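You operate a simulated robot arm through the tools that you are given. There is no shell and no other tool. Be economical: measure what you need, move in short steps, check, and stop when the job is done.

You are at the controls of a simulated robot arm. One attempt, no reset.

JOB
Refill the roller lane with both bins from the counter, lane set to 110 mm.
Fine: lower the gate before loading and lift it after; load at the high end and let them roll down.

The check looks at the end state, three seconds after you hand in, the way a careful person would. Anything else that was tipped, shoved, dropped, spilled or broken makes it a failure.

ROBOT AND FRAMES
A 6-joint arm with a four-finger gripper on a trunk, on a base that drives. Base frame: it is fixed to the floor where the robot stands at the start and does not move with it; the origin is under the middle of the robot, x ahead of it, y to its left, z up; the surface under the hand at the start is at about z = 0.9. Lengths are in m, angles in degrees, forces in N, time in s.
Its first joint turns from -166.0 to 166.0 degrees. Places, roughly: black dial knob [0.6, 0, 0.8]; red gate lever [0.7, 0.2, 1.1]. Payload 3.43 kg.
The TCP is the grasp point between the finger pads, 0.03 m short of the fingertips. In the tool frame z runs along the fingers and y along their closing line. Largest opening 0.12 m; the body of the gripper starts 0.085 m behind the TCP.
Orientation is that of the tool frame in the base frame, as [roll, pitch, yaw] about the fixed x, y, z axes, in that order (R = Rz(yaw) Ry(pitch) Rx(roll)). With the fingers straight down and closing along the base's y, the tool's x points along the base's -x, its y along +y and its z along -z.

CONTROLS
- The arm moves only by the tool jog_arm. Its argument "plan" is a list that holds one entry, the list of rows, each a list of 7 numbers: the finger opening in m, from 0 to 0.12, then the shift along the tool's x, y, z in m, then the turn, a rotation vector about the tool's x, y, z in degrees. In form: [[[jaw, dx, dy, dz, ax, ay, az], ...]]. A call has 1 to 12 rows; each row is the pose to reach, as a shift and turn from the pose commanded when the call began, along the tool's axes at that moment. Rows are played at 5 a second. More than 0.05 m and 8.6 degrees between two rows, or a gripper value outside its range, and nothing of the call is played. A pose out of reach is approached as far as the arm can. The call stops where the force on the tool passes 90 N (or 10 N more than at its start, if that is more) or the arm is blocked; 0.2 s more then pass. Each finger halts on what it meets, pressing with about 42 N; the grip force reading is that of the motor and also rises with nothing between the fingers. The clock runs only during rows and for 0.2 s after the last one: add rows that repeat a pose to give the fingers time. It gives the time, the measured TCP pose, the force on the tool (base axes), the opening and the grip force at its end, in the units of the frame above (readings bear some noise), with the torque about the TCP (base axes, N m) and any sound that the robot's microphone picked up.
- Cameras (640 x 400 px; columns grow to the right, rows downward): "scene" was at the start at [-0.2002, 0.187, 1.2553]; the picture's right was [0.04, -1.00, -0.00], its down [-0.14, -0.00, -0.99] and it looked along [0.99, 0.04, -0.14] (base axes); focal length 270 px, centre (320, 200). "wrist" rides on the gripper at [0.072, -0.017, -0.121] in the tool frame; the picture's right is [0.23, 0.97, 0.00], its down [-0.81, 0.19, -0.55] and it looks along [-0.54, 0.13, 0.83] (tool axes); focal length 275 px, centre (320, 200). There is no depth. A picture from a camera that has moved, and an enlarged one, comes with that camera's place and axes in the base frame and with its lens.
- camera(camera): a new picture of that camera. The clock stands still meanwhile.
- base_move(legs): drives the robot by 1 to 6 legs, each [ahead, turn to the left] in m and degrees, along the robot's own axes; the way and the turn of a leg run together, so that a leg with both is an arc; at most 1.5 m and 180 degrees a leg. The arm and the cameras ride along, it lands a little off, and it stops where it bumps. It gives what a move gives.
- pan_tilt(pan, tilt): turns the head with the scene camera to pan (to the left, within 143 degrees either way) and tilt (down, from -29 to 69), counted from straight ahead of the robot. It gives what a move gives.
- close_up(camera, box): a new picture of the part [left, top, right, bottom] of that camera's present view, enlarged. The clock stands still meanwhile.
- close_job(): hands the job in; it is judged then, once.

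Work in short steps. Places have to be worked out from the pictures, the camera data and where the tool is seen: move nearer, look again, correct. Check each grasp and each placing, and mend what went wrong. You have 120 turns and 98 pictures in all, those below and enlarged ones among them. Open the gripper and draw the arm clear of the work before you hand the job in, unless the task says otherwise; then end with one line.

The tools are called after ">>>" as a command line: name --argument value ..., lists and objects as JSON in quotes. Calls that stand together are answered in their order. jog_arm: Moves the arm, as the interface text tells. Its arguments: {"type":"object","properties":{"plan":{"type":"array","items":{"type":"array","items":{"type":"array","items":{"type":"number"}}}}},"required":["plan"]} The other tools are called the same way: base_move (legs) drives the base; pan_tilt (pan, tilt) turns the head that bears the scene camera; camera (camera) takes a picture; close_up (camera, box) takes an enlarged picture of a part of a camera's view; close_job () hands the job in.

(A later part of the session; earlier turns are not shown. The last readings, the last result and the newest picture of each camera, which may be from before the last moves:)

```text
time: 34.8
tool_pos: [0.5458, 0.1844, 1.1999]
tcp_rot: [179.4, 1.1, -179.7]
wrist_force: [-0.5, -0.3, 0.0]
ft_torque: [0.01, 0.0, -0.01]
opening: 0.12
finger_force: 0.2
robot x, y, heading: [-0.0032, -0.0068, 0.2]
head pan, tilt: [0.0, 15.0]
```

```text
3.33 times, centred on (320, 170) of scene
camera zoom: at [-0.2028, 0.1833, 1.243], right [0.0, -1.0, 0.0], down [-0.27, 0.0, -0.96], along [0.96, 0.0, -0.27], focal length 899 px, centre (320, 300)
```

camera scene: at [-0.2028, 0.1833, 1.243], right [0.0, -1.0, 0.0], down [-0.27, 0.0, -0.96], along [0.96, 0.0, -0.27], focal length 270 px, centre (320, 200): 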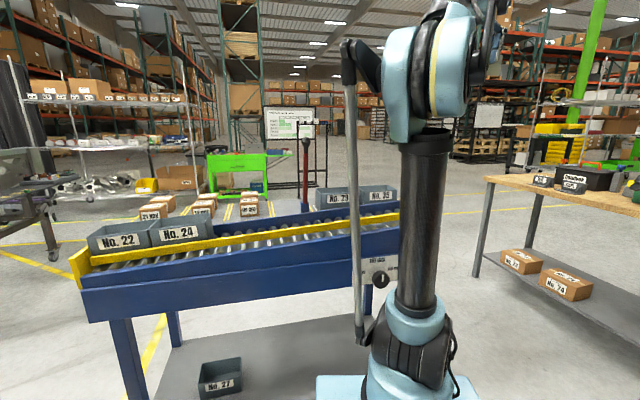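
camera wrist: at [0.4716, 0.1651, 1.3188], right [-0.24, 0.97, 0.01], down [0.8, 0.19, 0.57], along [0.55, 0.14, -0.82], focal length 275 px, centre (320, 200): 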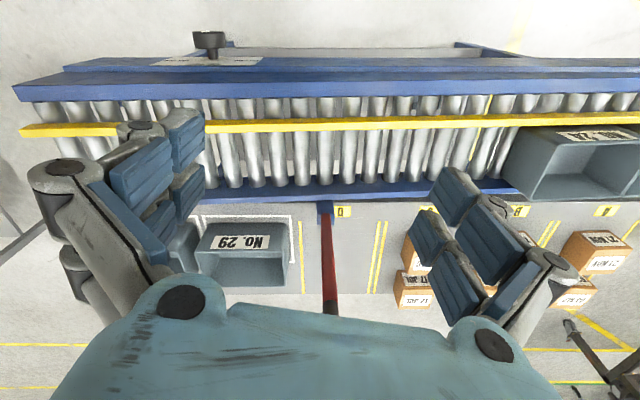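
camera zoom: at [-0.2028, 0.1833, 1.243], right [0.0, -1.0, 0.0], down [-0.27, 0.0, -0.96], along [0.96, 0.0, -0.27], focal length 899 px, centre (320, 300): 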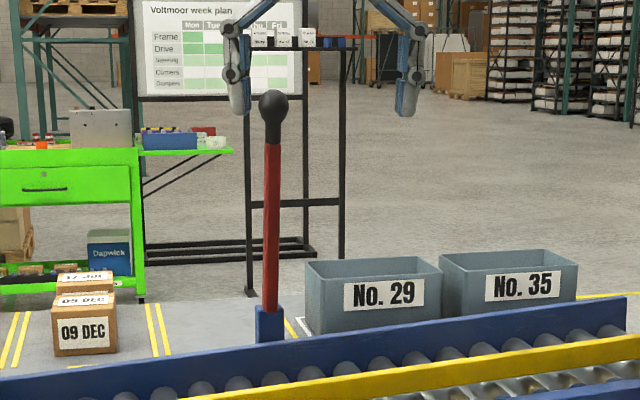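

The lever stands upright in the y direction but leans slightly toward the lane in x, ball at about (0.706, 0.232, 1.183). I go above it with fingers open across y.

>>> jog_arm --plan '[[[0.12, 0, 0, -0.045, 0, 0, 0], [0.12, 0, 0, -0.085, 0, 0, 0], [0.12, -0.045, 0.012, -0.085, 0, 0, 0], [0.12, -0.09, 0.024, -0.085, 0, 0, 0], [0.12, -0.13, 0.036, -0.085, 0, 0, 0], [0.12, -0.158, 0.048, -0.085, 0, 0, 0], [0.12, -0.158, 0.048, -0.085, 0, 0, 0]]]'

>>> camera --camera "wrist"

>>> close_up --camera "scene" --box '[260, 80, 360, 160]'

```text
time: 36.4
tool_pos: [0.7021, 0.2296, 1.2874]
tcp_rot: [179.5, 1.2, -179.7]
wrist_force: [0.1, 0.6, 0.5]
ft_torque: [0.01, 0.01, -0.03]
opening: 0.1201
finger_force: 0.0
robot x, y, heading: [0.0012, -0.0061, 0.4]
head pan, tilt: [0.0, 15.0]
```

```text
58 pictures are left
camera wrist: at [0.629, 0.2116, 1.4077], right [-0.24, 0.97, 0.01], down [0.8, 0.19, 0.57], along [0.55, 0.14, -0.82], focal length 275 px, centre (320, 200)
```

wrist: 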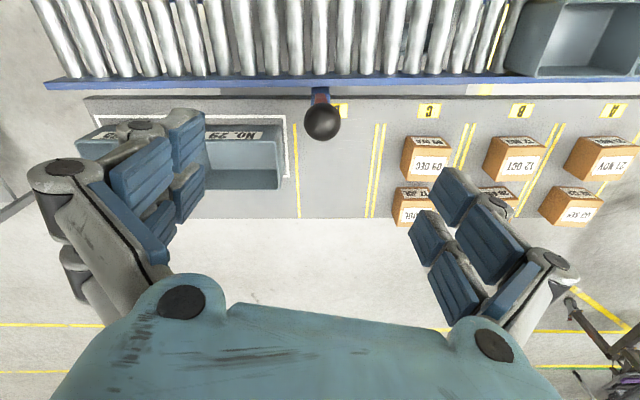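

```text
5.00 times, centred on (310, 120) of scene
camera zoom: at [-0.2027, 0.1832, 1.243], right [0.0, -1.0, 0.0], down [-0.27, 0.0, -0.96], along [0.96, 0.0, -0.27], focal length 1349 px, centre (370, 600)
```

zoom: 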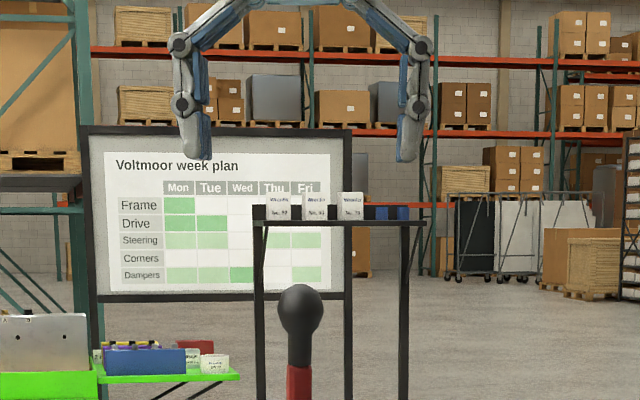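

The ball is directly beneath the gripper at (0.703, 0.233). I descend 0.105 m and close on it.

>>> jog_arm --plan '[[[0.12, 0, 0.001, 0.04, 0, 0, 0], [0.12, 0, 0.001, 0.08, 0, 0, 0], [0.12, 0, 0.001, 0.105, 0, 0, 0], [0.07, 0, 0.001, 0.105, 0, 0, 0], [0.02, 0, 0.001, 0.105, 0, 0, 0], [0.02, 0, 0.001, 0.105, 0, 0, 0]]]'

>>> camera --camera "wrist"

```text
time: 37.8
tool_pos: [0.7025, 0.2334, 1.1821]
tcp_rot: [179.4, 1.2, -179.7]
wrist_force: [-2.2, 9.5, 1.9]
ft_torque: [0.01, -0.02, 0.03]
opening: 0.0286
finger_force: 45.1
robot x, y, heading: [-0.0029, -0.0062, 0.4]
head pan, tilt: [0.0, 15.0]
```

```text
56 pictures are left
camera wrist: at [0.6288, 0.214, 1.3024], right [-0.24, 0.97, 0.01], down [0.8, 0.19, 0.57], along [0.55, 0.14, -0.82], focal length 275 px, centre (320, 200)
```

wrist: 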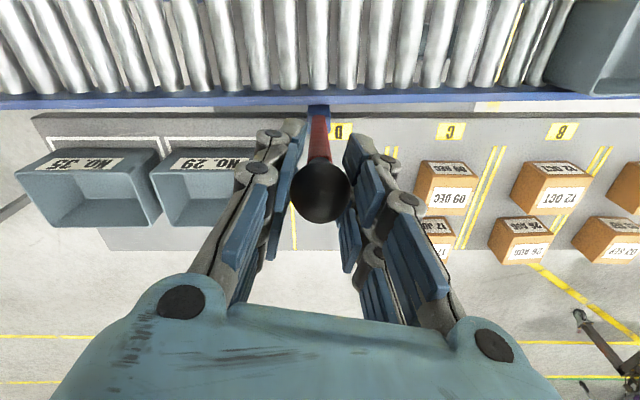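

Gripped. I test a small 12 mm push away from the lane (+x) and read the force.

>>> jog_arm --plan '[[[0.02, -0.006, 0, 0, 0, 0, 0], [0.02, -0.012, 0, 0, 0, 0, 0]]]'

```text
time: 38.4
tool_pos: [0.7147, 0.2342, 1.1823]
tcp_rot: [179.4, 1.1, -179.8]
wrist_force: [-39.0, 11.7, -24.0]
ft_torque: [-0.12, -0.37, -0.04]
opening: 0.0306
finger_force: 45.0
robot x, y, heading: [0.0002, -0.0059, 0.3]
head pan, tilt: [0.0, 15.0]
```

+x meets 39 N resistance; likely a stop. I go back and test the other way (toward the lane).

>>> jog_arm --plan '[[[0.02, 0.006, 0, 0, 0, 0, 0], [0.02, 0.012, 0, 0, 0, 0, 0], [0.02, 0.018, 0, 0, 0, 0, 0], [0.02, 0.024, 0, 0, 0, 0, 0]]]'

>>> camera --camera "wrist"

```text
time: 39.4
tool_pos: [0.694, 0.2298, 1.182]
tcp_rot: [179.5, 1.1, -179.8]
wrist_force: [23.7, -46.4, -26.1]
ft_torque: [0.35, -1.05, 0.6]
opening: 0.0294
finger_force: 45.5
robot x, y, heading: [-0.0017, -0.003, 0.4]
head pan, tilt: [0.0, 15.0]
```

```text
55 pictures are left
camera wrist: at [0.6203, 0.2104, 1.3011], right [-0.23, 0.97, 0.0], down [0.8, 0.19, 0.57], along [0.55, 0.14, -0.82], focal length 275 px, centre (320, 200)
```

wrist: 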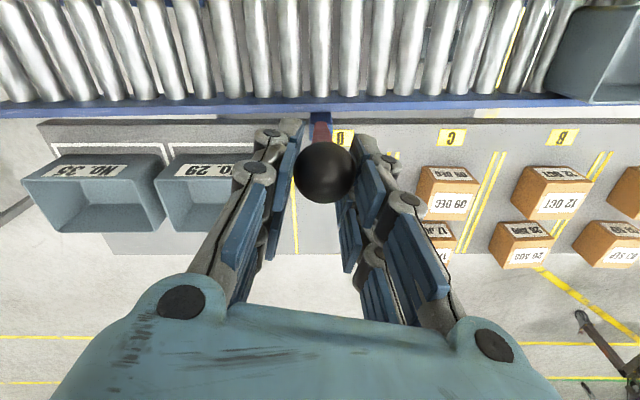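

The ball seems to have moved toward -x. I release to see whether it stays there.

>>> jog_arm --plan '[[[0.05, 0.024, 0, 0, 0, 0, 0], [0.1, 0.024, 0, 0, 0, 0, 0], [0.1, 0.024, 0, 0, 0, 0, 0]]]'

>>> camera --camera "wrist"

>>> close_up --camera "scene" --box '[260, 90, 380, 210]'

```text
time: 40.2
tool_pos: [0.6695, 0.232, 1.1816]
tcp_rot: [179.2, 1.1, -179.7]
wrist_force: [0.8, 0.5, -0.7]
ft_torque: [0.0, -0.01, -0.01]
opening: 0.1
finger_force: 0.1
robot x, y, heading: [0.0007, -0.0062, 0.2]
head pan, tilt: [0.0, 15.0]
```

```text
54 pictures are left
camera wrist: at [0.5957, 0.2137, 1.3014], right [-0.24, 0.97, 0.01], down [0.8, 0.19, 0.57], along [0.55, 0.14, -0.82], focal length 275 px, centre (320, 200)
```

wrist: 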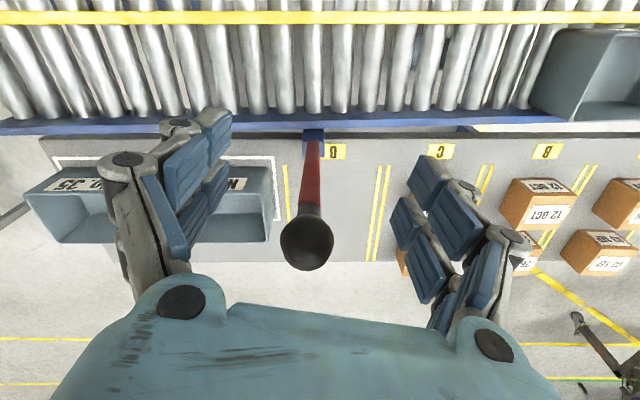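

```text
3.33 times, centred on (320, 150) of scene
camera zoom: at [-0.2026, 0.1836, 1.243], right [0.0, -1.0, 0.0], down [-0.27, 0.0, -0.96], along [0.96, 0.0, -0.27], focal length 899 px, centre (320, 367)
```

zoom: 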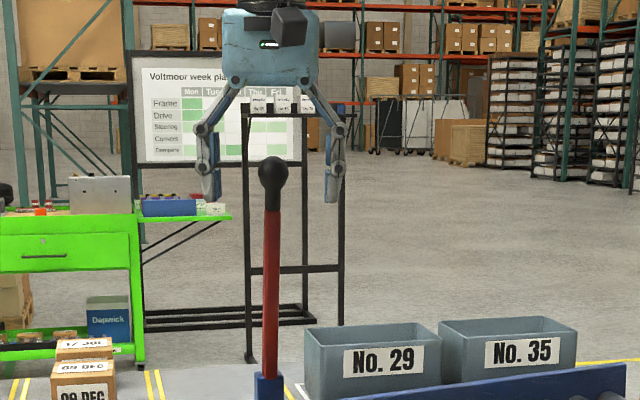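

The ball stayed at x≈0.705, so it is rigid in x and must swing along y. I re-centre, grip again and test +y (downhill).

>>> jog_arm --plan '[[[0.1, -0.02, 0.001, 0, 0, 0, 0], [0.1, -0.037, 0.001, 0, 0, 0, 0], [0.05, -0.037, 0.001, 0, 0, 0, 0], [0.02, -0.037, 0.001, 0, 0, 0, 0], [0.02, -0.037, 0.001, 0, 0, 0, 0], [0.02, -0.037, 0.009, 0, 0, 0, 0], [0.02, -0.037, 0.017, 0, 0, 0, 0], [0.02, -0.037, 0.025, 0, 0, 0, 0]]]'

```text
time: 41.7
tool_pos: [0.6904, 0.2331, 1.1923]
tcp_rot: [-179.9, 1.8, 179.9]
wrist_force: [5.2, -29.7, 12.2]
ft_torque: [-0.49, 0.17, -0.07]
opening: 0.037
finger_force: 14.9
robot x, y, heading: [0.0019, -0.0073, 0.2]
head pan, tilt: [0.0, 15.0]
stopped in row 7: the force on the tool passed its limit at 98 N (the readings are from after the stop); the commanded pose is now the measured one
```

+y is a hard stop. Re-open, re-centre, grip and test -y (uphill).

>>> jog_arm --plan '[[[0.08, 0, 0, 0, 0, 0, 0], [0.1, -0.012, 0, 0.01, 0, 0, 0], [0.1, -0.014, 0, 0.012, 0, 0, 0], [0.05, -0.014, 0, 0.012, 0, 0, 0], [0.02, -0.014, 0, 0.012, 0, 0, 0], [0.02, -0.014, 0, 0.012, 0, 0, 0], [0.02, -0.014, -0.007, 0.012, 0, 0, 0], [0.02, -0.014, -0.014, 0.012, 0, 0, 0], [0.02, -0.014, -0.02, 0.012, 0, 0, 0]]]'

>>> camera --camera "wrist"

```text
time: 43.7
tool_pos: [0.7043, 0.2189, 1.1788]
tcp_rot: [179.8, 1.6, 180.0]
wrist_force: [-15.2, 55.0, -13.9]
ft_torque: [-0.54, 0.94, 0.11]
opening: 0.0517
finger_force: 25.9
robot x, y, heading: [0.0023, -0.007, 0.4]
head pan, tilt: [0.0, 15.0]
```

```text
52 pictures are left
camera wrist: at [0.6293, 0.2035, 1.2976], right [-0.23, 0.97, -0.01], down [0.8, 0.19, 0.58], along [0.56, 0.13, -0.82], focal length 275 px, centre (320, 200)
```

wrist: 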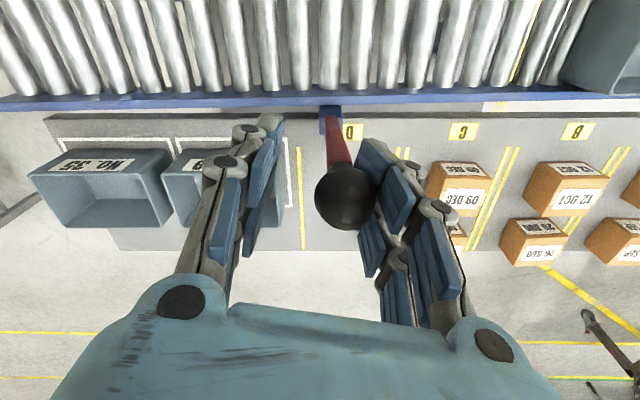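

Both y directions are stiff (positive stops), and in x my grip merely slipped elastically, so x needs a stronger, positive push. I release, back to the lane side of the ball, close the fingers to a V-gap, and push +x.

>>> jog_arm --plan '[[[0.08, 0, 0, 0, 0, 0, 0], [0.1, 0, 0.015, 0, 0, 0, 0], [0.1, 0.025, 0.015, 0, 0, 0, 0], [0.1, 0.05, 0.015, 0, 0, 0, 0], [0.06, 0.05, 0.015, 0, 0, 0, 0], [0.014, 0.05, 0.015, 0, 0, 0, 0], [0.014, 0.05, 0.015, 0, 0, 0, 0]]]'

>>> jog_arm --plan '[[[0.014, -0.012, 0, 0, 0, 0, 0], [0.014, -0.02, 0, 0, 0, 0, 0], [0.014, -0.026, 0, 0, 0, 0, 0], [0.014, -0.032, 0, 0, 0, 0, 0], [0.014, -0.038, 0, 0, 0, 0, 0], [0.014, -0.044, 0, 0, 0, 0, 0], [0.014, -0.05, 0, 0, 0, 0, 0]]]'

>>> camera --camera "wrist"

```text
time: 45.3
tool_pos: [0.6541, 0.2319, 1.177]
tcp_rot: [-179.9, 1.8, 179.9]
wrist_force: [-0.1, 0.0, -0.2]
ft_torque: [-0.02, -0.01, -0.01]
opening: 0.014
finger_force: 0.1
robot x, y, heading: [-0.0016, -0.0035, 0.3]
head pan, tilt: [0.0, 15.0]
```

```text
time: 46.1
tool_pos: [0.6633, 0.2339, 1.1815]
tcp_rot: [-180.0, 1.9, -179.8]
wrist_force: [-2.2, 2.5, 0.1]
ft_torque: [-0.15, -0.08, -0.01]
opening: 0.0
finger_force: 32.9
robot x, y, heading: [-0.0023, -0.0064, 0.6]
head pan, tilt: [0.0, 15.0]
stopped in row 4: the force on the tool passed its limit at 103 N (the readings are from after the stop); the commanded pose is now the measured one
```

```text
51 pictures are left
camera wrist: at [0.5873, 0.2164, 1.3019], right [-0.23, 0.97, -0.01], down [0.79, 0.19, 0.58], along [0.56, 0.13, -0.82], focal length 275 px, centre (320, 200)
```

wrist: 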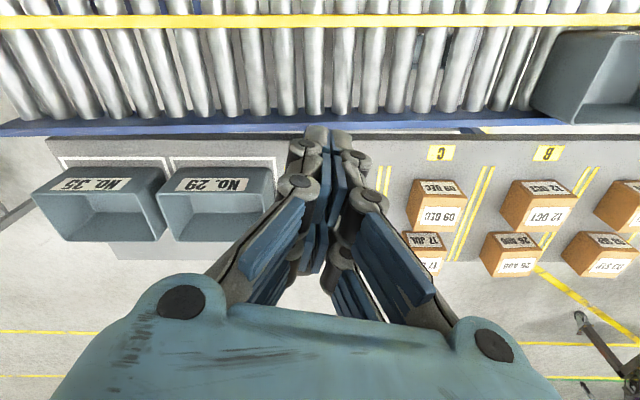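

+x is a hard stop as well; only -x (toward me) yielded, moving the ball ~18 mm. I'll hook behind the ball from the far side with closed fingers and pull toward -x along its arc.

>>> jog_arm --plan '[[[0.014, 0.005, 0, -0.03, 0, 0, 0], [0.014, 0.005, 0, -0.07, 0, 0, 0], [0.014, -0.035, 0, -0.09, 0, 0, 0], [0.014, -0.078, 0, -0.09, 0, 0, 0], [0.014, -0.084, 0, -0.05, 0, 0, 0], [0.014, -0.084, 0, -0.01, 0, 0, 0], [0.014, -0.084, 0, 0.005, 0, 0, 0], [0.014, -0.084, 0, 0.005, 0, 0, 0]]]'

>>> camera --camera "wrist"

```text
time: 47.9
tool_pos: [0.7456, 0.2336, 1.1811]
tcp_rot: [179.9, 1.8, -179.9]
wrist_force: [0.4, -0.3, -0.7]
ft_torque: [0.04, 0.0, 0.02]
opening: 0.0142
finger_force: 0.0
robot x, y, heading: [-0.0026, -0.0043, 0.2]
head pan, tilt: [0.0, 15.0]
```

```text
50 pictures are left
camera wrist: at [0.6709, 0.2166, 1.2991], right [-0.23, 0.97, -0.01], down [0.79, 0.19, 0.58], along [0.56, 0.13, -0.82], focal length 275 px, centre (320, 200)
```

wrist: 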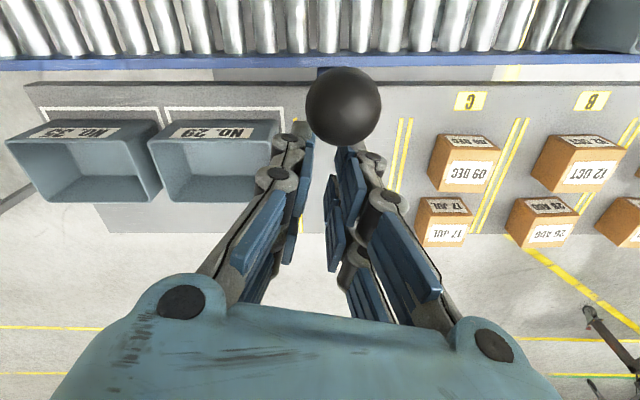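

The hook is placed behind the ball. I pull toward -x along the arc to about 20°.

>>> jog_arm --plan '[[[0.014, 0.012, 0, 0, 0, 0, 0], [0.014, 0.024, 0, 0.002, 0, 0, 0], [0.014, 0.035, 0, 0.004, 0, 0, 0], [0.014, 0.045, 0, 0.007, 0, 0, 0], [0.014, 0.055, 0, 0.01, 0, 0, 0], [0.014, 0.066, 0, 0.013, 0, 0, 0]]]'

>>> camera --camera "wrist"

>>> camera --camera "scene"

```text
time: 49.3
tool_pos: [0.6815, 0.2328, 1.1669]
tcp_rot: [-179.9, 1.7, -179.9]
wrist_force: [0.7, -0.7, 0.2]
ft_torque: [-0.01, 0.01, -0.02]
opening: 0.014
finger_force: 0.0
robot x, y, heading: [-0.0013, -0.0032, 0.5]
head pan, tilt: [0.0, 15.0]
```

```text
49 pictures are left
camera wrist: at [0.6058, 0.2153, 1.2855], right [-0.23, 0.97, -0.01], down [0.79, 0.19, 0.58], along [0.56, 0.13, -0.82], focal length 275 px, centre (320, 200)
```

wrist: 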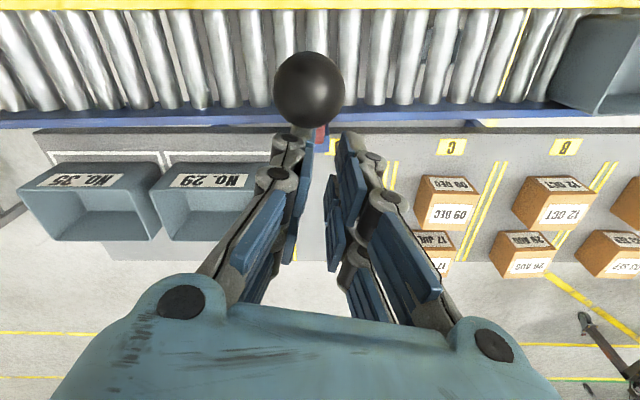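

```text
48 pictures are left
camera scene: at [-0.2035, 0.1832, 1.243], right [0.01, -1.0, 0.0], down [-0.27, 0.0, -0.96], along [0.96, 0.01, -0.27], focal length 270 px, centre (320, 200)
```

scene: 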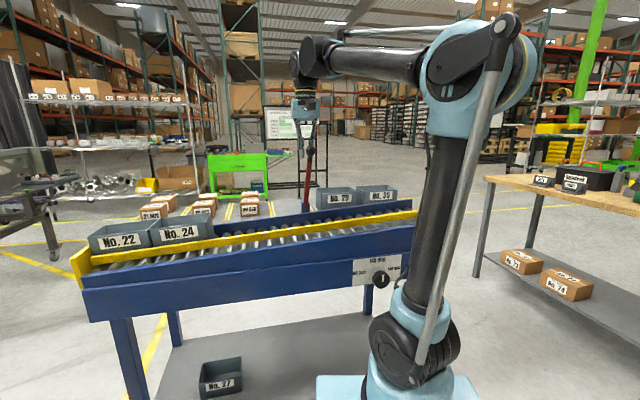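

The lever swings freely toward me (now ~25°). I keep following the arc to find its lower stop.

>>> jog_arm --plan '[[[0.014, 0.015, 0, 0.004, 0, 0, 0], [0.014, 0.03, -0.002, 0.009, 0, 0, 0], [0.014, 0.045, -0.004, 0.016, 0, 0, 0], [0.014, 0.06, -0.006, 0.024, 0, 0, 0], [0.014, 0.075, -0.008, 0.034, 0, 0, 0], [0.014, 0.09, -0.01, 0.046, 0, 0, 0]]]'

>>> camera --camera "wrist"

>>> close_up --camera "scene" --box '[200, 100, 400, 260]'

```text
time: 50.7
tool_pos: [0.5934, 0.2234, 1.1193]
tcp_rot: [179.9, 1.8, -179.9]
wrist_force: [0.1, -1.0, 0.1]
ft_torque: [0.03, 0.01, -0.04]
opening: 0.0142
finger_force: 0.0
robot x, y, heading: [-0.0028, -0.0052, 0.5]
head pan, tilt: [0.0, 15.0]
```

```text
47 pictures are left
camera wrist: at [0.5181, 0.2062, 1.237], right [-0.23, 0.97, -0.01], down [0.79, 0.19, 0.58], along [0.56, 0.13, -0.82], focal length 275 px, centre (320, 200)
```

wrist: 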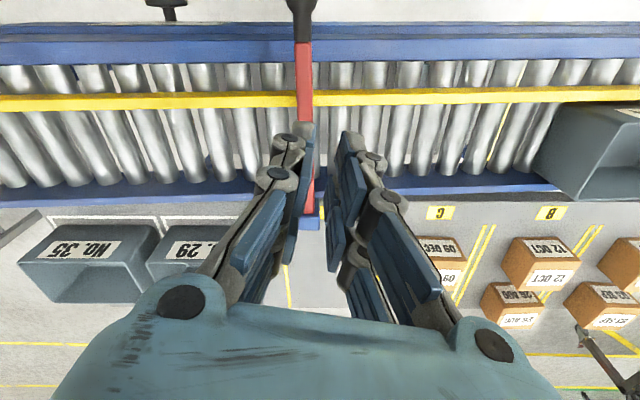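

```text
2.50 times, centred on (300, 180) of scene
camera zoom: at [-0.2035, 0.1832, 1.243], right [0.01, -1.0, 0.0], down [-0.27, 0.0, -0.96], along [0.96, 0.01, -0.27], focal length 674 px, centre (370, 250)
```

zoom: 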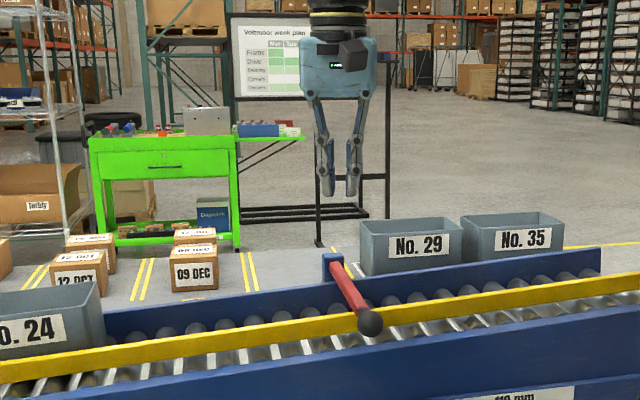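

The lever dropped across the lane, so it is a barrier arm: gate now lowered. I also see that the lane and counter are turned about 14° from my y axis. I raise the tool, align it to the lane (turn -14° about tool z), and look over the bins.

>>> jog_arm --plan '[[[0.014, 0, 0, -0.04, 0, 0, 0], [0.03, 0, 0, -0.085, 0, 0, 0], [0.06, -0.02, -0.03, -0.12, 0, 0, -3], [0.09, -0.05, -0.06, -0.15, 0, 0, -6], [0.12, -0.08, -0.09, -0.17, 0, -0.5, -9], [0.12, -0.11, -0.12, -0.19, 0, -1, -12], [0.12, -0.13, -0.15, -0.21, 0, -1.8, -14], [0.12, -0.13, -0.15, -0.21, 0, -1.8, -14]]]'

>>> camera --camera "wrist"

```text
refused: row 3 steps farther than a row can; nothing moved
```

```text
45 pictures are left
camera wrist: at [0.5181, 0.2062, 1.237], right [-0.23, 0.97, -0.01], down [0.79, 0.19, 0.58], along [0.56, 0.13, -0.82], focal length 275 px, centre (320, 200)
```

wrist: 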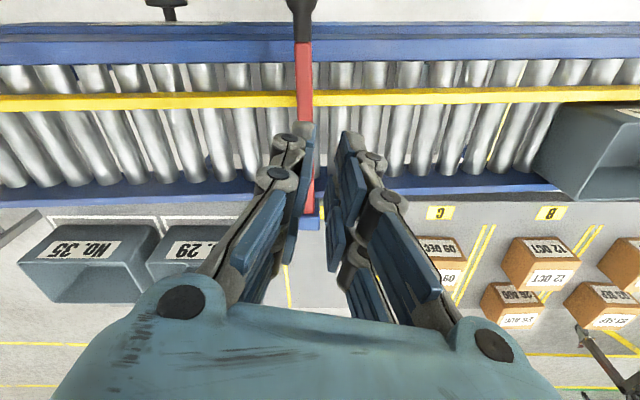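

Steps were too large. I redo it: raise first, then turn so the fingers close across the lane direction (+76° about tool z) while moving over the counter bins.

>>> jog_arm --plan '[[[0.014, 0, 0, -0.045, 0, 0, 0], [0.03, 0, 0, -0.09, 0, 0, 0], [0.05, 0, 0, -0.135, 0, 0, 0], [0.08, -0.02, -0.01, -0.165, 0, -0.2, 8.4], [0.12, -0.05, -0.02, -0.19, 0, -0.4, 16.8], [0.12, -0.08, -0.03, -0.21, 0, -0.6, 25.2], [0.12, -0.11, -0.04, -0.23, 0, -0.8, 33.6], [0.12, -0.14, -0.05, -0.25, 0, -1, 42], [0.12, -0.17, -0.06, -0.25, 0, -1.1, 50.4], [0.12, -0.2, -0.07, -0.25, 0, -1.2, 58.8], [0.12, -0.22, -0.08, -0.25, 0, -1.3, 67.2], [0.12, -0.24, -0.09, -0.25, 0, -1.4, 75.6]]]'

>>> camera --camera "wrist"

```text
time: 53.3
tool_pos: [0.827, 0.1324, 1.3756]
tcp_rot: [177.4, 1.4, 104.3]
wrist_force: [-0.7, 0.2, 0.7]
ft_torque: [0.03, -0.12, 0.02]
opening: 0.1198
finger_force: 0.1
robot x, y, heading: [-0.0012, -0.007, 0.3]
head pan, tilt: [0.0, 15.0]
```

```text
44 pictures are left
camera wrist: at [0.7862, 0.199, 1.4936], right [0.88, 0.46, 0.04], down [0.36, -0.73, 0.58], along [0.3, -0.5, -0.81], focal length 275 px, centre (320, 200)
```

wrist: 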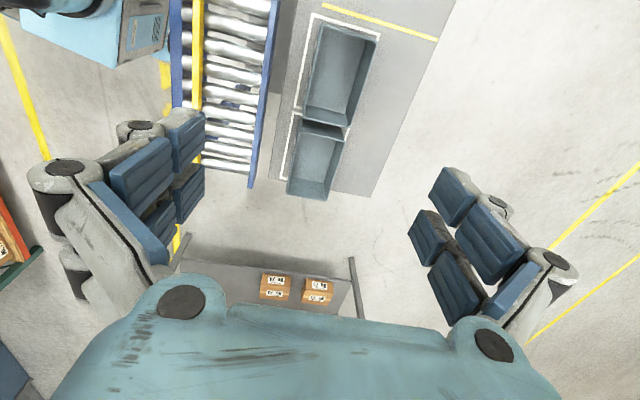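

I zoom on the bins to measure their rims.

>>> close_up --camera "wrist" --box '[260, 0, 420, 210]'

```text
1.90 times, centred on (340, 105) of wrist
camera zoom: at [0.7862, 0.199, 1.4936], right [0.88, 0.46, 0.04], down [0.36, -0.73, 0.58], along [0.3, -0.5, -0.81], focal length 524 px, centre (282, 381)
```

zoom: 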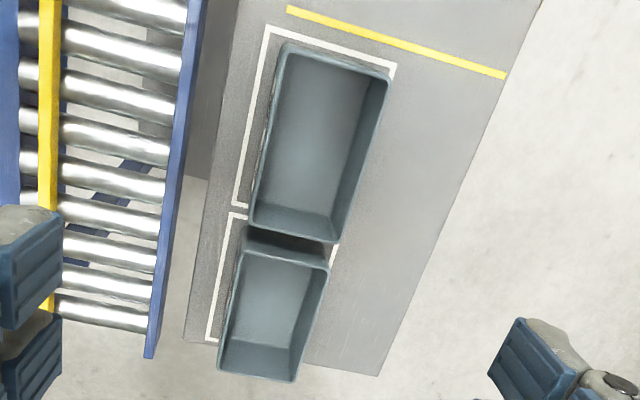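

Bin 29 rim: centre ≈ (0.8825, 0.122), top z ≈ 0.975, about 0.155 × 0.091 m, turned 14°. I level the tool and descend to hover above it.

>>> jog_arm --plan '[[[0.12, -0.002, 0.006, 0.045, 0.6, 0.3, 0], [0.12, -0.005, 0.012, 0.09, 1.2, 0.6, 0], [0.12, -0.008, 0.018, 0.135, 1.8, 0.9, 0], [0.12, -0.011, 0.025, 0.18, 2.6, 1.4, 0], [0.12, -0.014, 0.032, 0.22, 2.6, 1.4, 0], [0.12, -0.0162, 0.0378, 0.26, 2.6, 1.4, 0], [0.12, -0.0162, 0.0378, 0.29, 2.6, 1.4, 0], [0.12, -0.0162, 0.0378, 0.29, 2.6, 1.4, 0]]]'

>>> camera --camera "wrist"

```text
time: 55.1
tool_pos: [0.8816, 0.1229, 1.0854]
tcp_rot: [-180.0, 0.1, 104.4]
wrist_force: [0.9, -0.4, 0.3]
ft_torque: [0.03, 0.01, 0.0]
opening: 0.1198
finger_force: 0.1
robot x, y, heading: [-0.003, -0.0048, 0.5]
head pan, tilt: [0.0, 15.0]
```

```text
42 pictures are left
camera wrist: at [0.8469, 0.188, 1.2068], right [0.88, 0.47, 0.0], down [0.39, -0.74, 0.55], along [0.26, -0.49, -0.83], focal length 275 px, centre (320, 200)
```

wrist: 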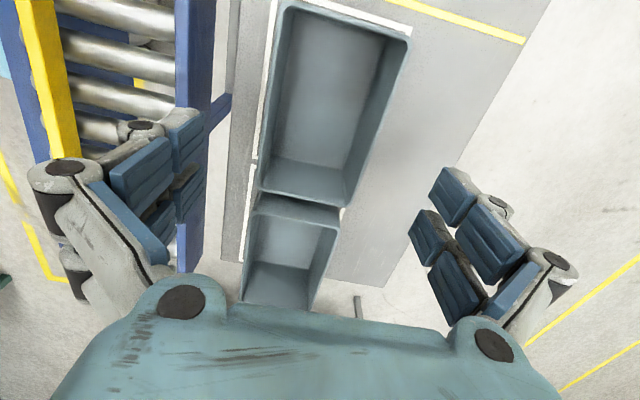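

Aligned within 4 mm. I correct and descend to grip depth, then close across the bin.

>>> jog_arm --plan '[[[0.12, -0.003, 0.004, 0.045, 0, 0, 0], [0.12, -0.003, 0.004, 0.09, 0, 0, 0], [0.12, -0.003, 0.004, 0.118, 0, 0, 0], [0.1, -0.003, 0.004, 0.118, 0, 0, 0], [0.07, -0.003, 0.004, 0.118, 0, 0, 0], [0.07, -0.003, 0.004, 0.118, 0, 0, 0]]]'

>>> camera --camera "wrist"

```text
time: 56.5
tool_pos: [0.8846, 0.121, 0.9683]
tcp_rot: [-179.9, 0.0, 104.5]
wrist_force: [-0.2, -0.9, -0.5]
ft_torque: [0.03, -0.04, -0.07]
opening: 0.0977
finger_force: 41.9
robot x, y, heading: [-0.0025, -0.0061, 0.3]
head pan, tilt: [0.0, 15.0]
```

```text
41 pictures are left
camera wrist: at [0.8509, 0.1862, 1.0895], right [0.88, 0.47, 0.0], down [0.39, -0.74, 0.55], along [0.26, -0.49, -0.83], focal length 275 px, centre (320, 200)
```

wrist: 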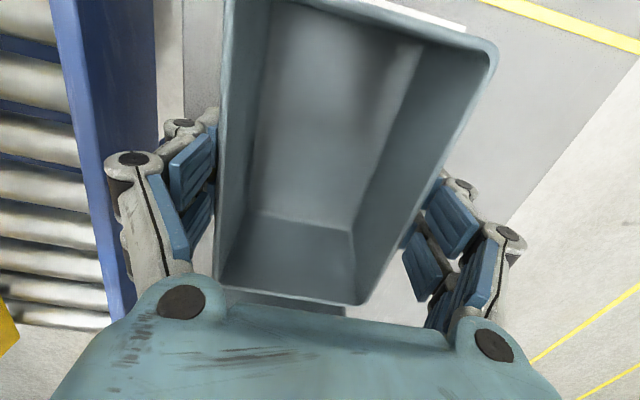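

Bin 29 is held (98 mm). I lift it straight up and carry it to above the lane's upper section.

>>> jog_arm --plan '[[[0.07, 0, 0, -0.03, 0, 0, 0], [0.07, 0, 0, -0.07, 0, 0, 0], [0.07, 0, 0, -0.115, 0, 0, 0], [0.07, 0, 0, -0.16, 0, 0, 0], [0.07, 0, 0, -0.205, 0, 0, 0], [0.07, 0, 0, -0.24, 0, 0, 0], [0.07, -0.015, -0.04, -0.24, 0, 0, 0], [0.07, -0.03, -0.08, -0.24, 0, 0, 0], [0.07, -0.045, -0.12, -0.24, 0, 0, 0], [0.07, -0.06, -0.16, -0.24, 0, 0, 0], [0.07, -0.072, -0.189, -0.24, 0, 0, 0], [0.07, -0.072, -0.189, -0.24, 0, 0, 0]]]'

>>> camera --camera "wrist"

>>> camera --camera "scene"

```text
time: 59.1
tool_pos: [0.7204, 0.004, 1.2077]
tcp_rot: [180.0, 0.1, 104.5]
wrist_force: [0.2, -0.6, -0.9]
ft_torque: [0.02, 0.06, 0.01]
opening: 0.0974
finger_force: 42.1
robot x, y, heading: [-0.0041, -0.0088, 0.4]
head pan, tilt: [0.0, 15.0]
```

```text
40 pictures are left
camera wrist: at [0.6855, 0.07, 1.3292], right [0.88, 0.47, 0.0], down [0.39, -0.74, 0.55], along [0.26, -0.49, -0.83], focal length 275 px, centre (320, 200)
```

wrist: 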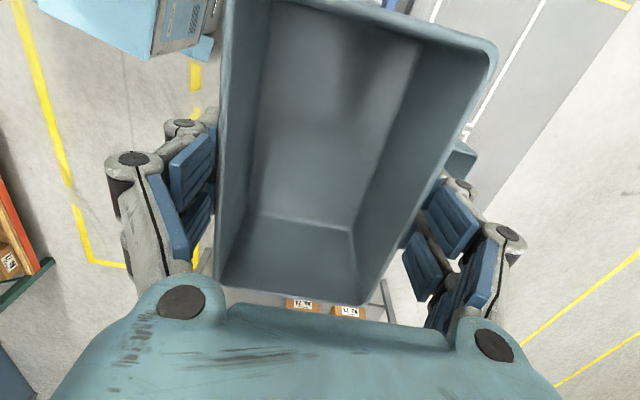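

```text
39 pictures are left
camera scene: at [-0.2035, 0.1831, 1.243], right [0.01, -1.0, 0.0], down [-0.27, 0.0, -0.96], along [0.96, 0.01, -0.27], focal length 270 px, centre (320, 200)
```

scene: 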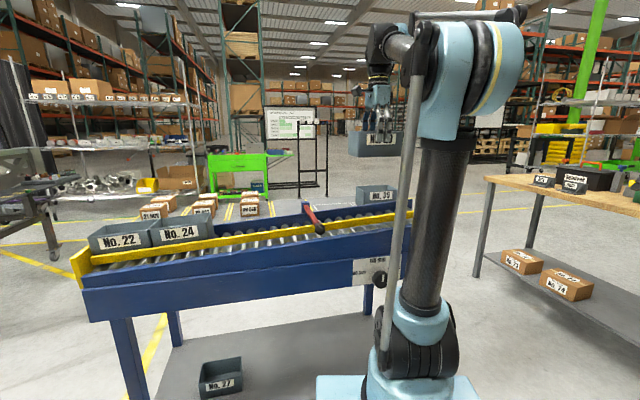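

Triangulated lane geometry: inner faces at n≈0.645 (yellow guide) and 0.757 (far rail), i.e. ~112 mm wide, slope ≈3°, rollers ≈0.915 here; the bin is over the lane centre. I tilt 3° to match the slope and lower to just above the rails.

>>> jog_arm --plan '[[[0.07, 0, 0.001, 0.045, 0, -1, 0], [0.07, 0, 0.001, 0.09, 0, -2, 0], [0.07, 0, 0.001, 0.135, 0, -3, -0.3], [0.07, 0, 0.001, 0.17, 0, -3, -0.4], [0.07, 0, 0.001, 0.17, 0, -3, -0.4]]]'

>>> close_up --camera "scene" --box '[290, 150, 430, 260]'

>>> camera --camera "wrist"

```text
time: 60.3
tool_pos: [0.7201, 0.0071, 1.0369]
tcp_rot: [-180.0, 3.1, 105.0]
wrist_force: [0.6, -0.1, -1.3]
ft_torque: [0.0, 0.01, 0.0]
opening: 0.0977
finger_force: 42.3
robot x, y, heading: [-0.0029, -0.0074, 0.5]
head pan, tilt: [0.0, 15.0]
```

```text
3.64 times, centred on (360, 205) of scene
camera zoom: at [-0.2036, 0.1831, 1.243], right [0.01, -1.0, 0.0], down [-0.27, 0.0, -0.96], along [0.96, 0.01, -0.27], focal length 981 px, centre (174, 182)
```

zoom: 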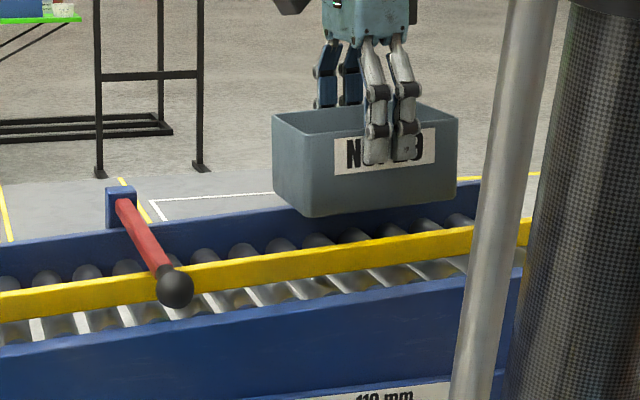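

```text
37 pictures are left
camera wrist: at [0.6839, 0.0778, 1.1545], right [0.88, 0.47, -0.01], down [0.39, -0.7, 0.6], along [0.27, -0.53, -0.8], focal length 275 px, centre (320, 200)
```

wrist: 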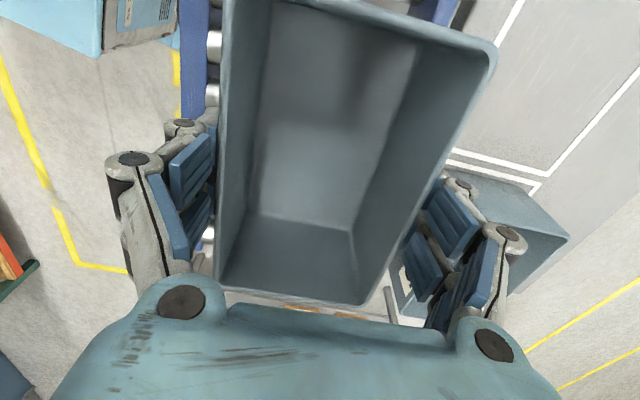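

Alignment looks right. I lower 45 mm in small steps and check the force.

>>> jog_arm --plan '[[[0.07, 0, 0, 0.015, 0, 0, 0], [0.07, 0, 0, 0.03, 0, 0, 0], [0.07, 0, 0, 0.04, 0, 0, 0], [0.07, 0, 0, 0.045, 0, 0, 0], [0.07, 0, 0, 0.045, 0, 0, 0]]]'

>>> close_up --camera "scene" --box '[300, 165, 420, 255]'

```text
time: 61.5
tool_pos: [0.72, 0.0015, 0.9944]
tcp_rot: [180.0, 3.1, 104.9]
wrist_force: [0.4, -0.6, -1.8]
ft_torque: [-0.01, -0.01, 0.01]
opening: 0.0975
finger_force: 42.3
robot x, y, heading: [-0.0007, -0.0061, 0.4]
head pan, tilt: [0.0, 15.0]
```

```text
4.44 times, centred on (360, 210) of scene
camera zoom: at [-0.2036, 0.1831, 1.243], right [0.01, -1.0, 0.0], down [-0.27, 0.0, -0.96], along [0.96, 0.01, -0.27], focal length 1199 px, centre (142, 156)
```

zoom: 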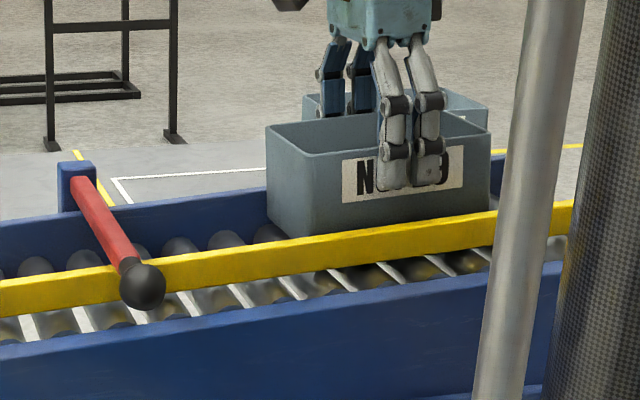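

Bin is between the rails. Lower another 12 mm.

>>> jog_arm --plan '[[[0.07, 0, 0, 0.004, 0, 0, 0], [0.07, 0, 0, 0.008, 0, 0, 0], [0.07, 0, 0, 0.012, 0, 0, 0]]]'

>>> close_up --camera "scene" --box '[300, 165, 420, 255]'

```text
time: 62.3
tool_pos: [0.7202, 0.0015, 0.9825]
tcp_rot: [180.0, 3.1, 104.9]
wrist_force: [0.0, 2.7, 28.0]
ft_torque: [0.02, 0.0, 0.03]
opening: 0.0979
finger_force: 42.0
robot x, y, heading: [-0.0031, -0.0059, 0.4]
head pan, tilt: [0.0, 15.0]
```

```text
4.44 times, centred on (360, 210) of scene
camera zoom: at [-0.2045, 0.1832, 1.2428], right [0.01, -1.0, 0.0], down [-0.27, 0.0, -0.96], along [0.96, 0.01, -0.27], focal length 1199 px, centre (142, 156)
```

zoom: 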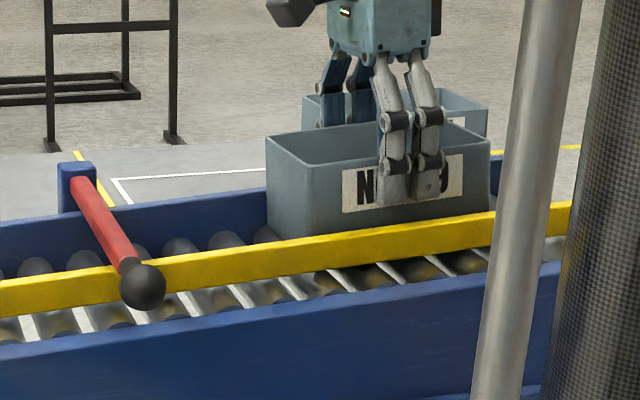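

Contact on rollers (28 N) at exactly the predicted height. I ease off 2 mm and release.

>>> jog_arm --plan '[[[0.07, 0, 0, -0.002, 0, 0, 0], [0.11, 0, 0, -0.003, 0, 0, 0], [0.12, 0, 0, -0.003, 0, 0, 0], [0.12, 0, 0, -0.03, 0, 0, 0], [0.12, 0, 0, -0.07, 0, 0, 0], [0.12, 0, 0, -0.11, 0, 0, 0], [0.12, 0, 0, -0.15, 0, 0, 0]]]'

>>> camera --camera "wrist"

>>> close_up --camera "scene" --box '[200, 140, 440, 290]'

```text
time: 63.9
tool_pos: [0.7197, 0.0101, 1.1308]
tcp_rot: [-179.9, 3.1, 104.9]
wrist_force: [0.0, 1.0, 0.4]
ft_torque: [-0.02, 0.02, 0.01]
opening: 0.1202
finger_force: 0.2
robot x, y, heading: [-0.0025, -0.0052, 0.6]
head pan, tilt: [0.0, 15.0]
```

```text
34 pictures are left
camera wrist: at [0.6833, 0.0807, 1.2484], right [0.88, 0.47, -0.01], down [0.39, -0.7, 0.6], along [0.27, -0.53, -0.8], focal length 275 px, centre (320, 200)
```

wrist: 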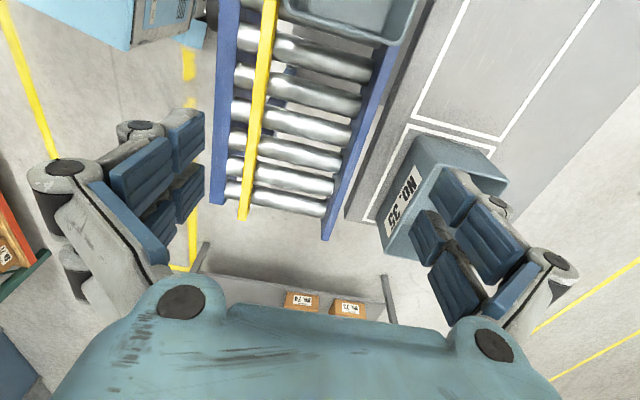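

```text
2.67 times, centred on (320, 215) of scene
camera zoom: at [-0.2036, 0.1831, 1.243], right [0.01, -1.0, 0.0], down [-0.27, 0.0, -0.96], along [0.96, 0.01, -0.27], focal length 719 px, centre (320, 160)
```

zoom: 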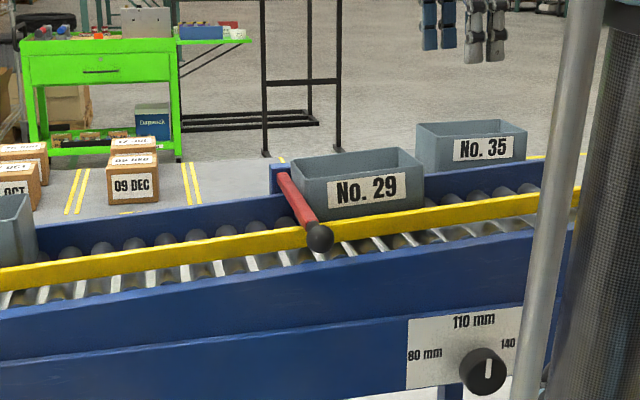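

Bin 29 rolled down and rests against the lowered gate; the dial shows 110. Now I move to hover above bin No. 35 at about (0.929, -0.055).

>>> jog_arm --plan '[[[0.12, -0.023, 0.037, 0.0, 0, 0.6, 0.1], [0.12, -0.046, 0.074, 0.005, 0, 1.2, 0.2], [0.12, -0.069, 0.111, 0.01, 0, 1.8, 0.3], [0.12, -0.092, 0.148, 0.02, 0, 2.5, 0.4], [0.12, -0.115, 0.185, 0.036, 0, 3.1, 0.5], [0.12, -0.115, 0.185, 0.036, 0, 3.1, 0.5]]]'

>>> camera --camera "wrist"

```text
time: 65.3
tool_pos: [0.9254, -0.0555, 1.1018]
tcp_rot: [180.0, 0.0, 104.4]
wrist_force: [0.2, 0.7, 0.5]
ft_torque: [-0.02, -0.01, 0.02]
opening: 0.12
finger_force: 0.1
robot x, y, heading: [-0.0031, -0.0063, 0.6]
head pan, tilt: [0.0, 15.0]
```

```text
32 pictures are left
camera wrist: at [0.8915, 0.0103, 1.2226], right [0.89, 0.47, 0.0], down [0.39, -0.74, 0.55], along [0.26, -0.49, -0.83], focal length 275 px, centre (320, 200)
```

wrist: 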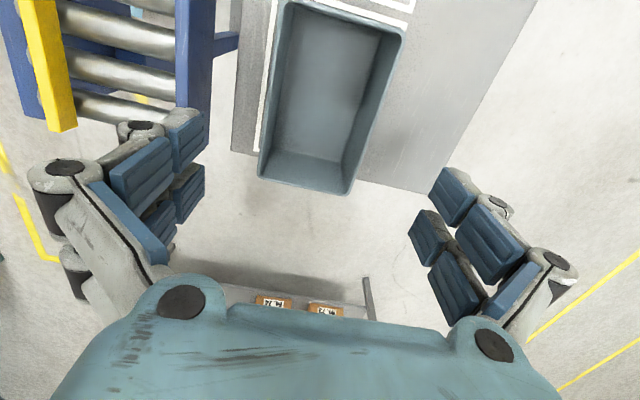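

Centred within 2 mm. I descend to the same grip height and close.

>>> jog_arm --plan '[[[0.12, 0.001, 0.002, 0.045, 0, 0, 0], [0.12, 0.001, 0.002, 0.09, 0, 0, 0], [0.12, 0.001, 0.002, 0.134, 0, 0, 0], [0.1, 0.001, 0.002, 0.134, 0, 0, 0], [0.07, 0.001, 0.002, 0.134, 0, 0, 0], [0.07, 0.001, 0.002, 0.134, 0, 0, 0]]]'

>>> jog_arm --plan '[[[0.07, 0, 0, -0.03, 0, 0, 0], [0.07, 0, 0, -0.07, 0, 0, 0], [0.07, 0, 0, -0.115, 0, 0, 0], [0.07, 0, 0, -0.16, 0, 0, 0], [0.07, 0, 0, -0.17, 0, 0, 0]]]'

>>> camera --camera "wrist"

```text
time: 66.7
tool_pos: [0.9287, -0.0522, 0.9689]
tcp_rot: [-180.0, 0.0, 104.4]
wrist_force: [0.3, -0.5, 0.9]
ft_torque: [-0.03, 0.01, 0.0]
opening: 0.0975
finger_force: 42.2
robot x, y, heading: [-0.0002, -0.0035, 0.6]
head pan, tilt: [0.0, 15.0]
```

```text
time: 67.9
tool_pos: [0.9273, -0.0563, 1.1401]
tcp_rot: [-179.9, 0.1, 104.3]
wrist_force: [0.3, -0.5, -1.4]
ft_torque: [0.03, -0.02, 0.02]
opening: 0.0975
finger_force: 42.3
robot x, y, heading: [-0.0045, -0.007, 0.4]
head pan, tilt: [0.0, 15.0]
```

```text
31 pictures are left
camera wrist: at [0.8945, 0.0096, 1.2613], right [0.89, 0.47, 0.0], down [0.39, -0.74, 0.55], along [0.26, -0.49, -0.83], focal length 275 px, centre (320, 200)
```

wrist: 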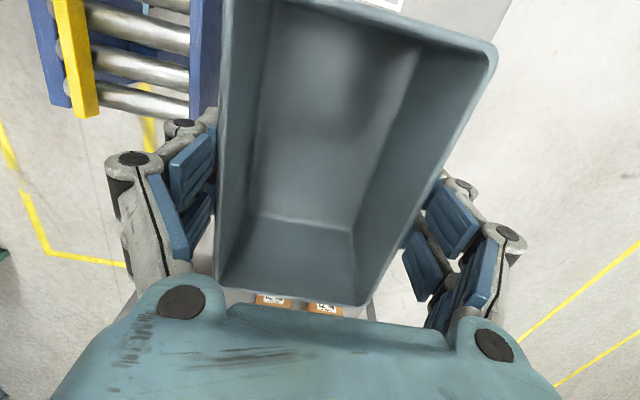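

Bin 35 is held. I carry it over the lane's high end (target ≈ (0.740, -0.078)), tilt to the slope, and lower to hover.

>>> jog_arm --plan '[[[0.07, 0.005, -0.037, 0, 0, 0, 0], [0.07, 0.01, -0.074, 0, 0, 0, 0], [0.07, 0.015, -0.111, 0, 0, 0, 0], [0.07, 0.02, -0.148, 0, 0, 0, 0], [0.07, 0.025, -0.1866, 0, 0, 0, 0], [0.07, 0.025, -0.1866, 0.03, 0, -1.5, -0.3], [0.07, 0.025, -0.1866, 0.07, 0, -3, -0.6], [0.07, 0.025, -0.1866, 0.095, 0, -3, -0.6], [0.07, 0.025, -0.1866, 0.095, 0, -3, -0.6]]]'

>>> close_up --camera "scene" --box '[290, 150, 450, 270]'

>>> camera --camera "wrist"

```text
time: 69.9
tool_pos: [0.7452, -0.0775, 1.0432]
tcp_rot: [-180.0, 3.0, 105.1]
wrist_force: [0.4, 0.0, -1.7]
ft_torque: [0.02, 0.01, -0.04]
opening: 0.0975
finger_force: 41.9
robot x, y, heading: [-0.0048, -0.0081, 0.4]
head pan, tilt: [0.0, 15.0]
```

```text
3.33 times, centred on (370, 210) of scene
camera zoom: at [-0.2036, 0.1831, 1.243], right [0.01, -1.0, 0.0], down [-0.27, 0.0, -0.96], along [0.96, 0.01, -0.27], focal length 899 px, centre (153, 167)
```

zoom: 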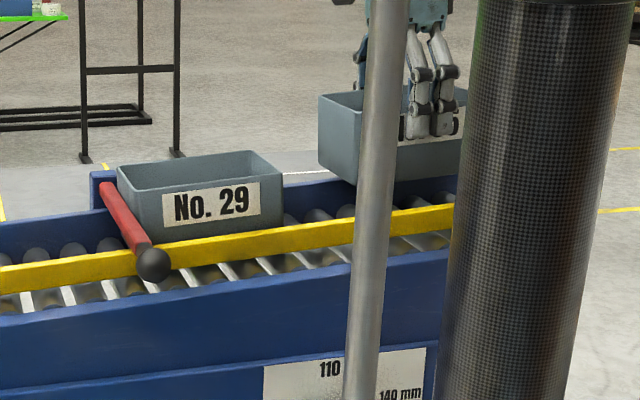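

```text
29 pictures are left
camera wrist: at [0.7091, -0.0077, 1.1603], right [0.88, 0.47, -0.01], down [0.39, -0.7, 0.59], along [0.27, -0.53, -0.8], focal length 275 px, centre (320, 200)
```

wrist: 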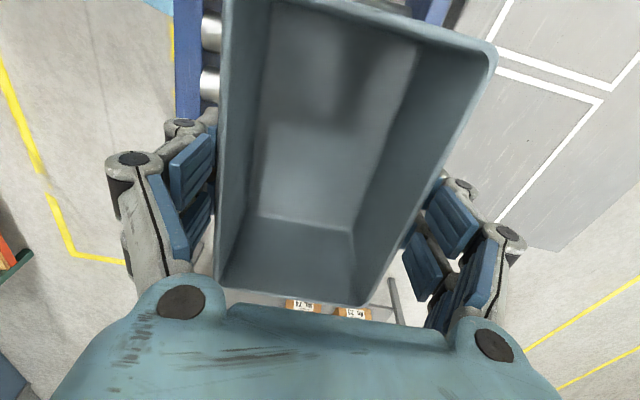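

Shift 4 mm toward the guide and lower in small steps, 45 mm first.

>>> jog_arm --plan '[[[0.07, 0, -0.004, 0.015, 0, 0, 0], [0.07, 0, -0.004, 0.03, 0, 0, 0], [0.07, 0, -0.004, 0.04, 0, 0, 0], [0.07, 0, -0.004, 0.047, 0, 0, 0], [0.07, 0, -0.004, 0.047, 0, 0, 0]]]'

>>> close_up --camera "scene" --box '[290, 150, 450, 270]'

```text
time: 71.1
tool_pos: [0.7385, -0.0812, 0.9963]
tcp_rot: [-180.0, 3.0, 105.0]
wrist_force: [0.7, -0.6, -1.9]
ft_torque: [0.02, 0.01, 0.0]
opening: 0.0976
finger_force: 41.9
robot x, y, heading: [-0.0025, -0.004, 0.5]
head pan, tilt: [0.0, 15.0]
```

```text
3.33 times, centred on (370, 210) of scene
camera zoom: at [-0.2036, 0.1831, 1.243], right [0.01, -1.0, 0.0], down [-0.27, 0.0, -0.96], along [0.96, 0.01, -0.27], focal length 899 px, centre (153, 167)
```

zoom: 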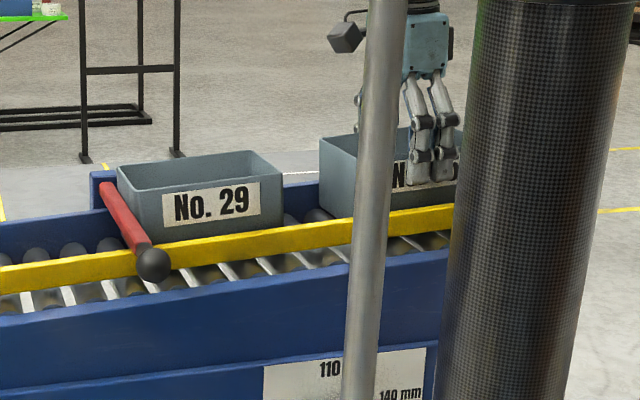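

Seated between the rails without contact yet. I lower the last ~9 mm.

>>> jog_arm --plan '[[[0.07, 0, 0, 0.003, 0, 0, 0], [0.07, 0, 0, 0.006, 0, 0, 0], [0.07, 0, 0, 0.009, 0, 0, 0]]]'

```text
time: 71.9
tool_pos: [0.7398, -0.0806, 0.9886]
tcp_rot: [-180.0, 3.0, 104.9]
wrist_force: [-1.2, 1.0, 28.0]
ft_torque: [0.03, 0.03, -0.03]
opening: 0.0978
finger_force: 41.4
robot x, y, heading: [-0.0014, -0.0071, 0.4]
head pan, tilt: [0.0, 15.0]
```

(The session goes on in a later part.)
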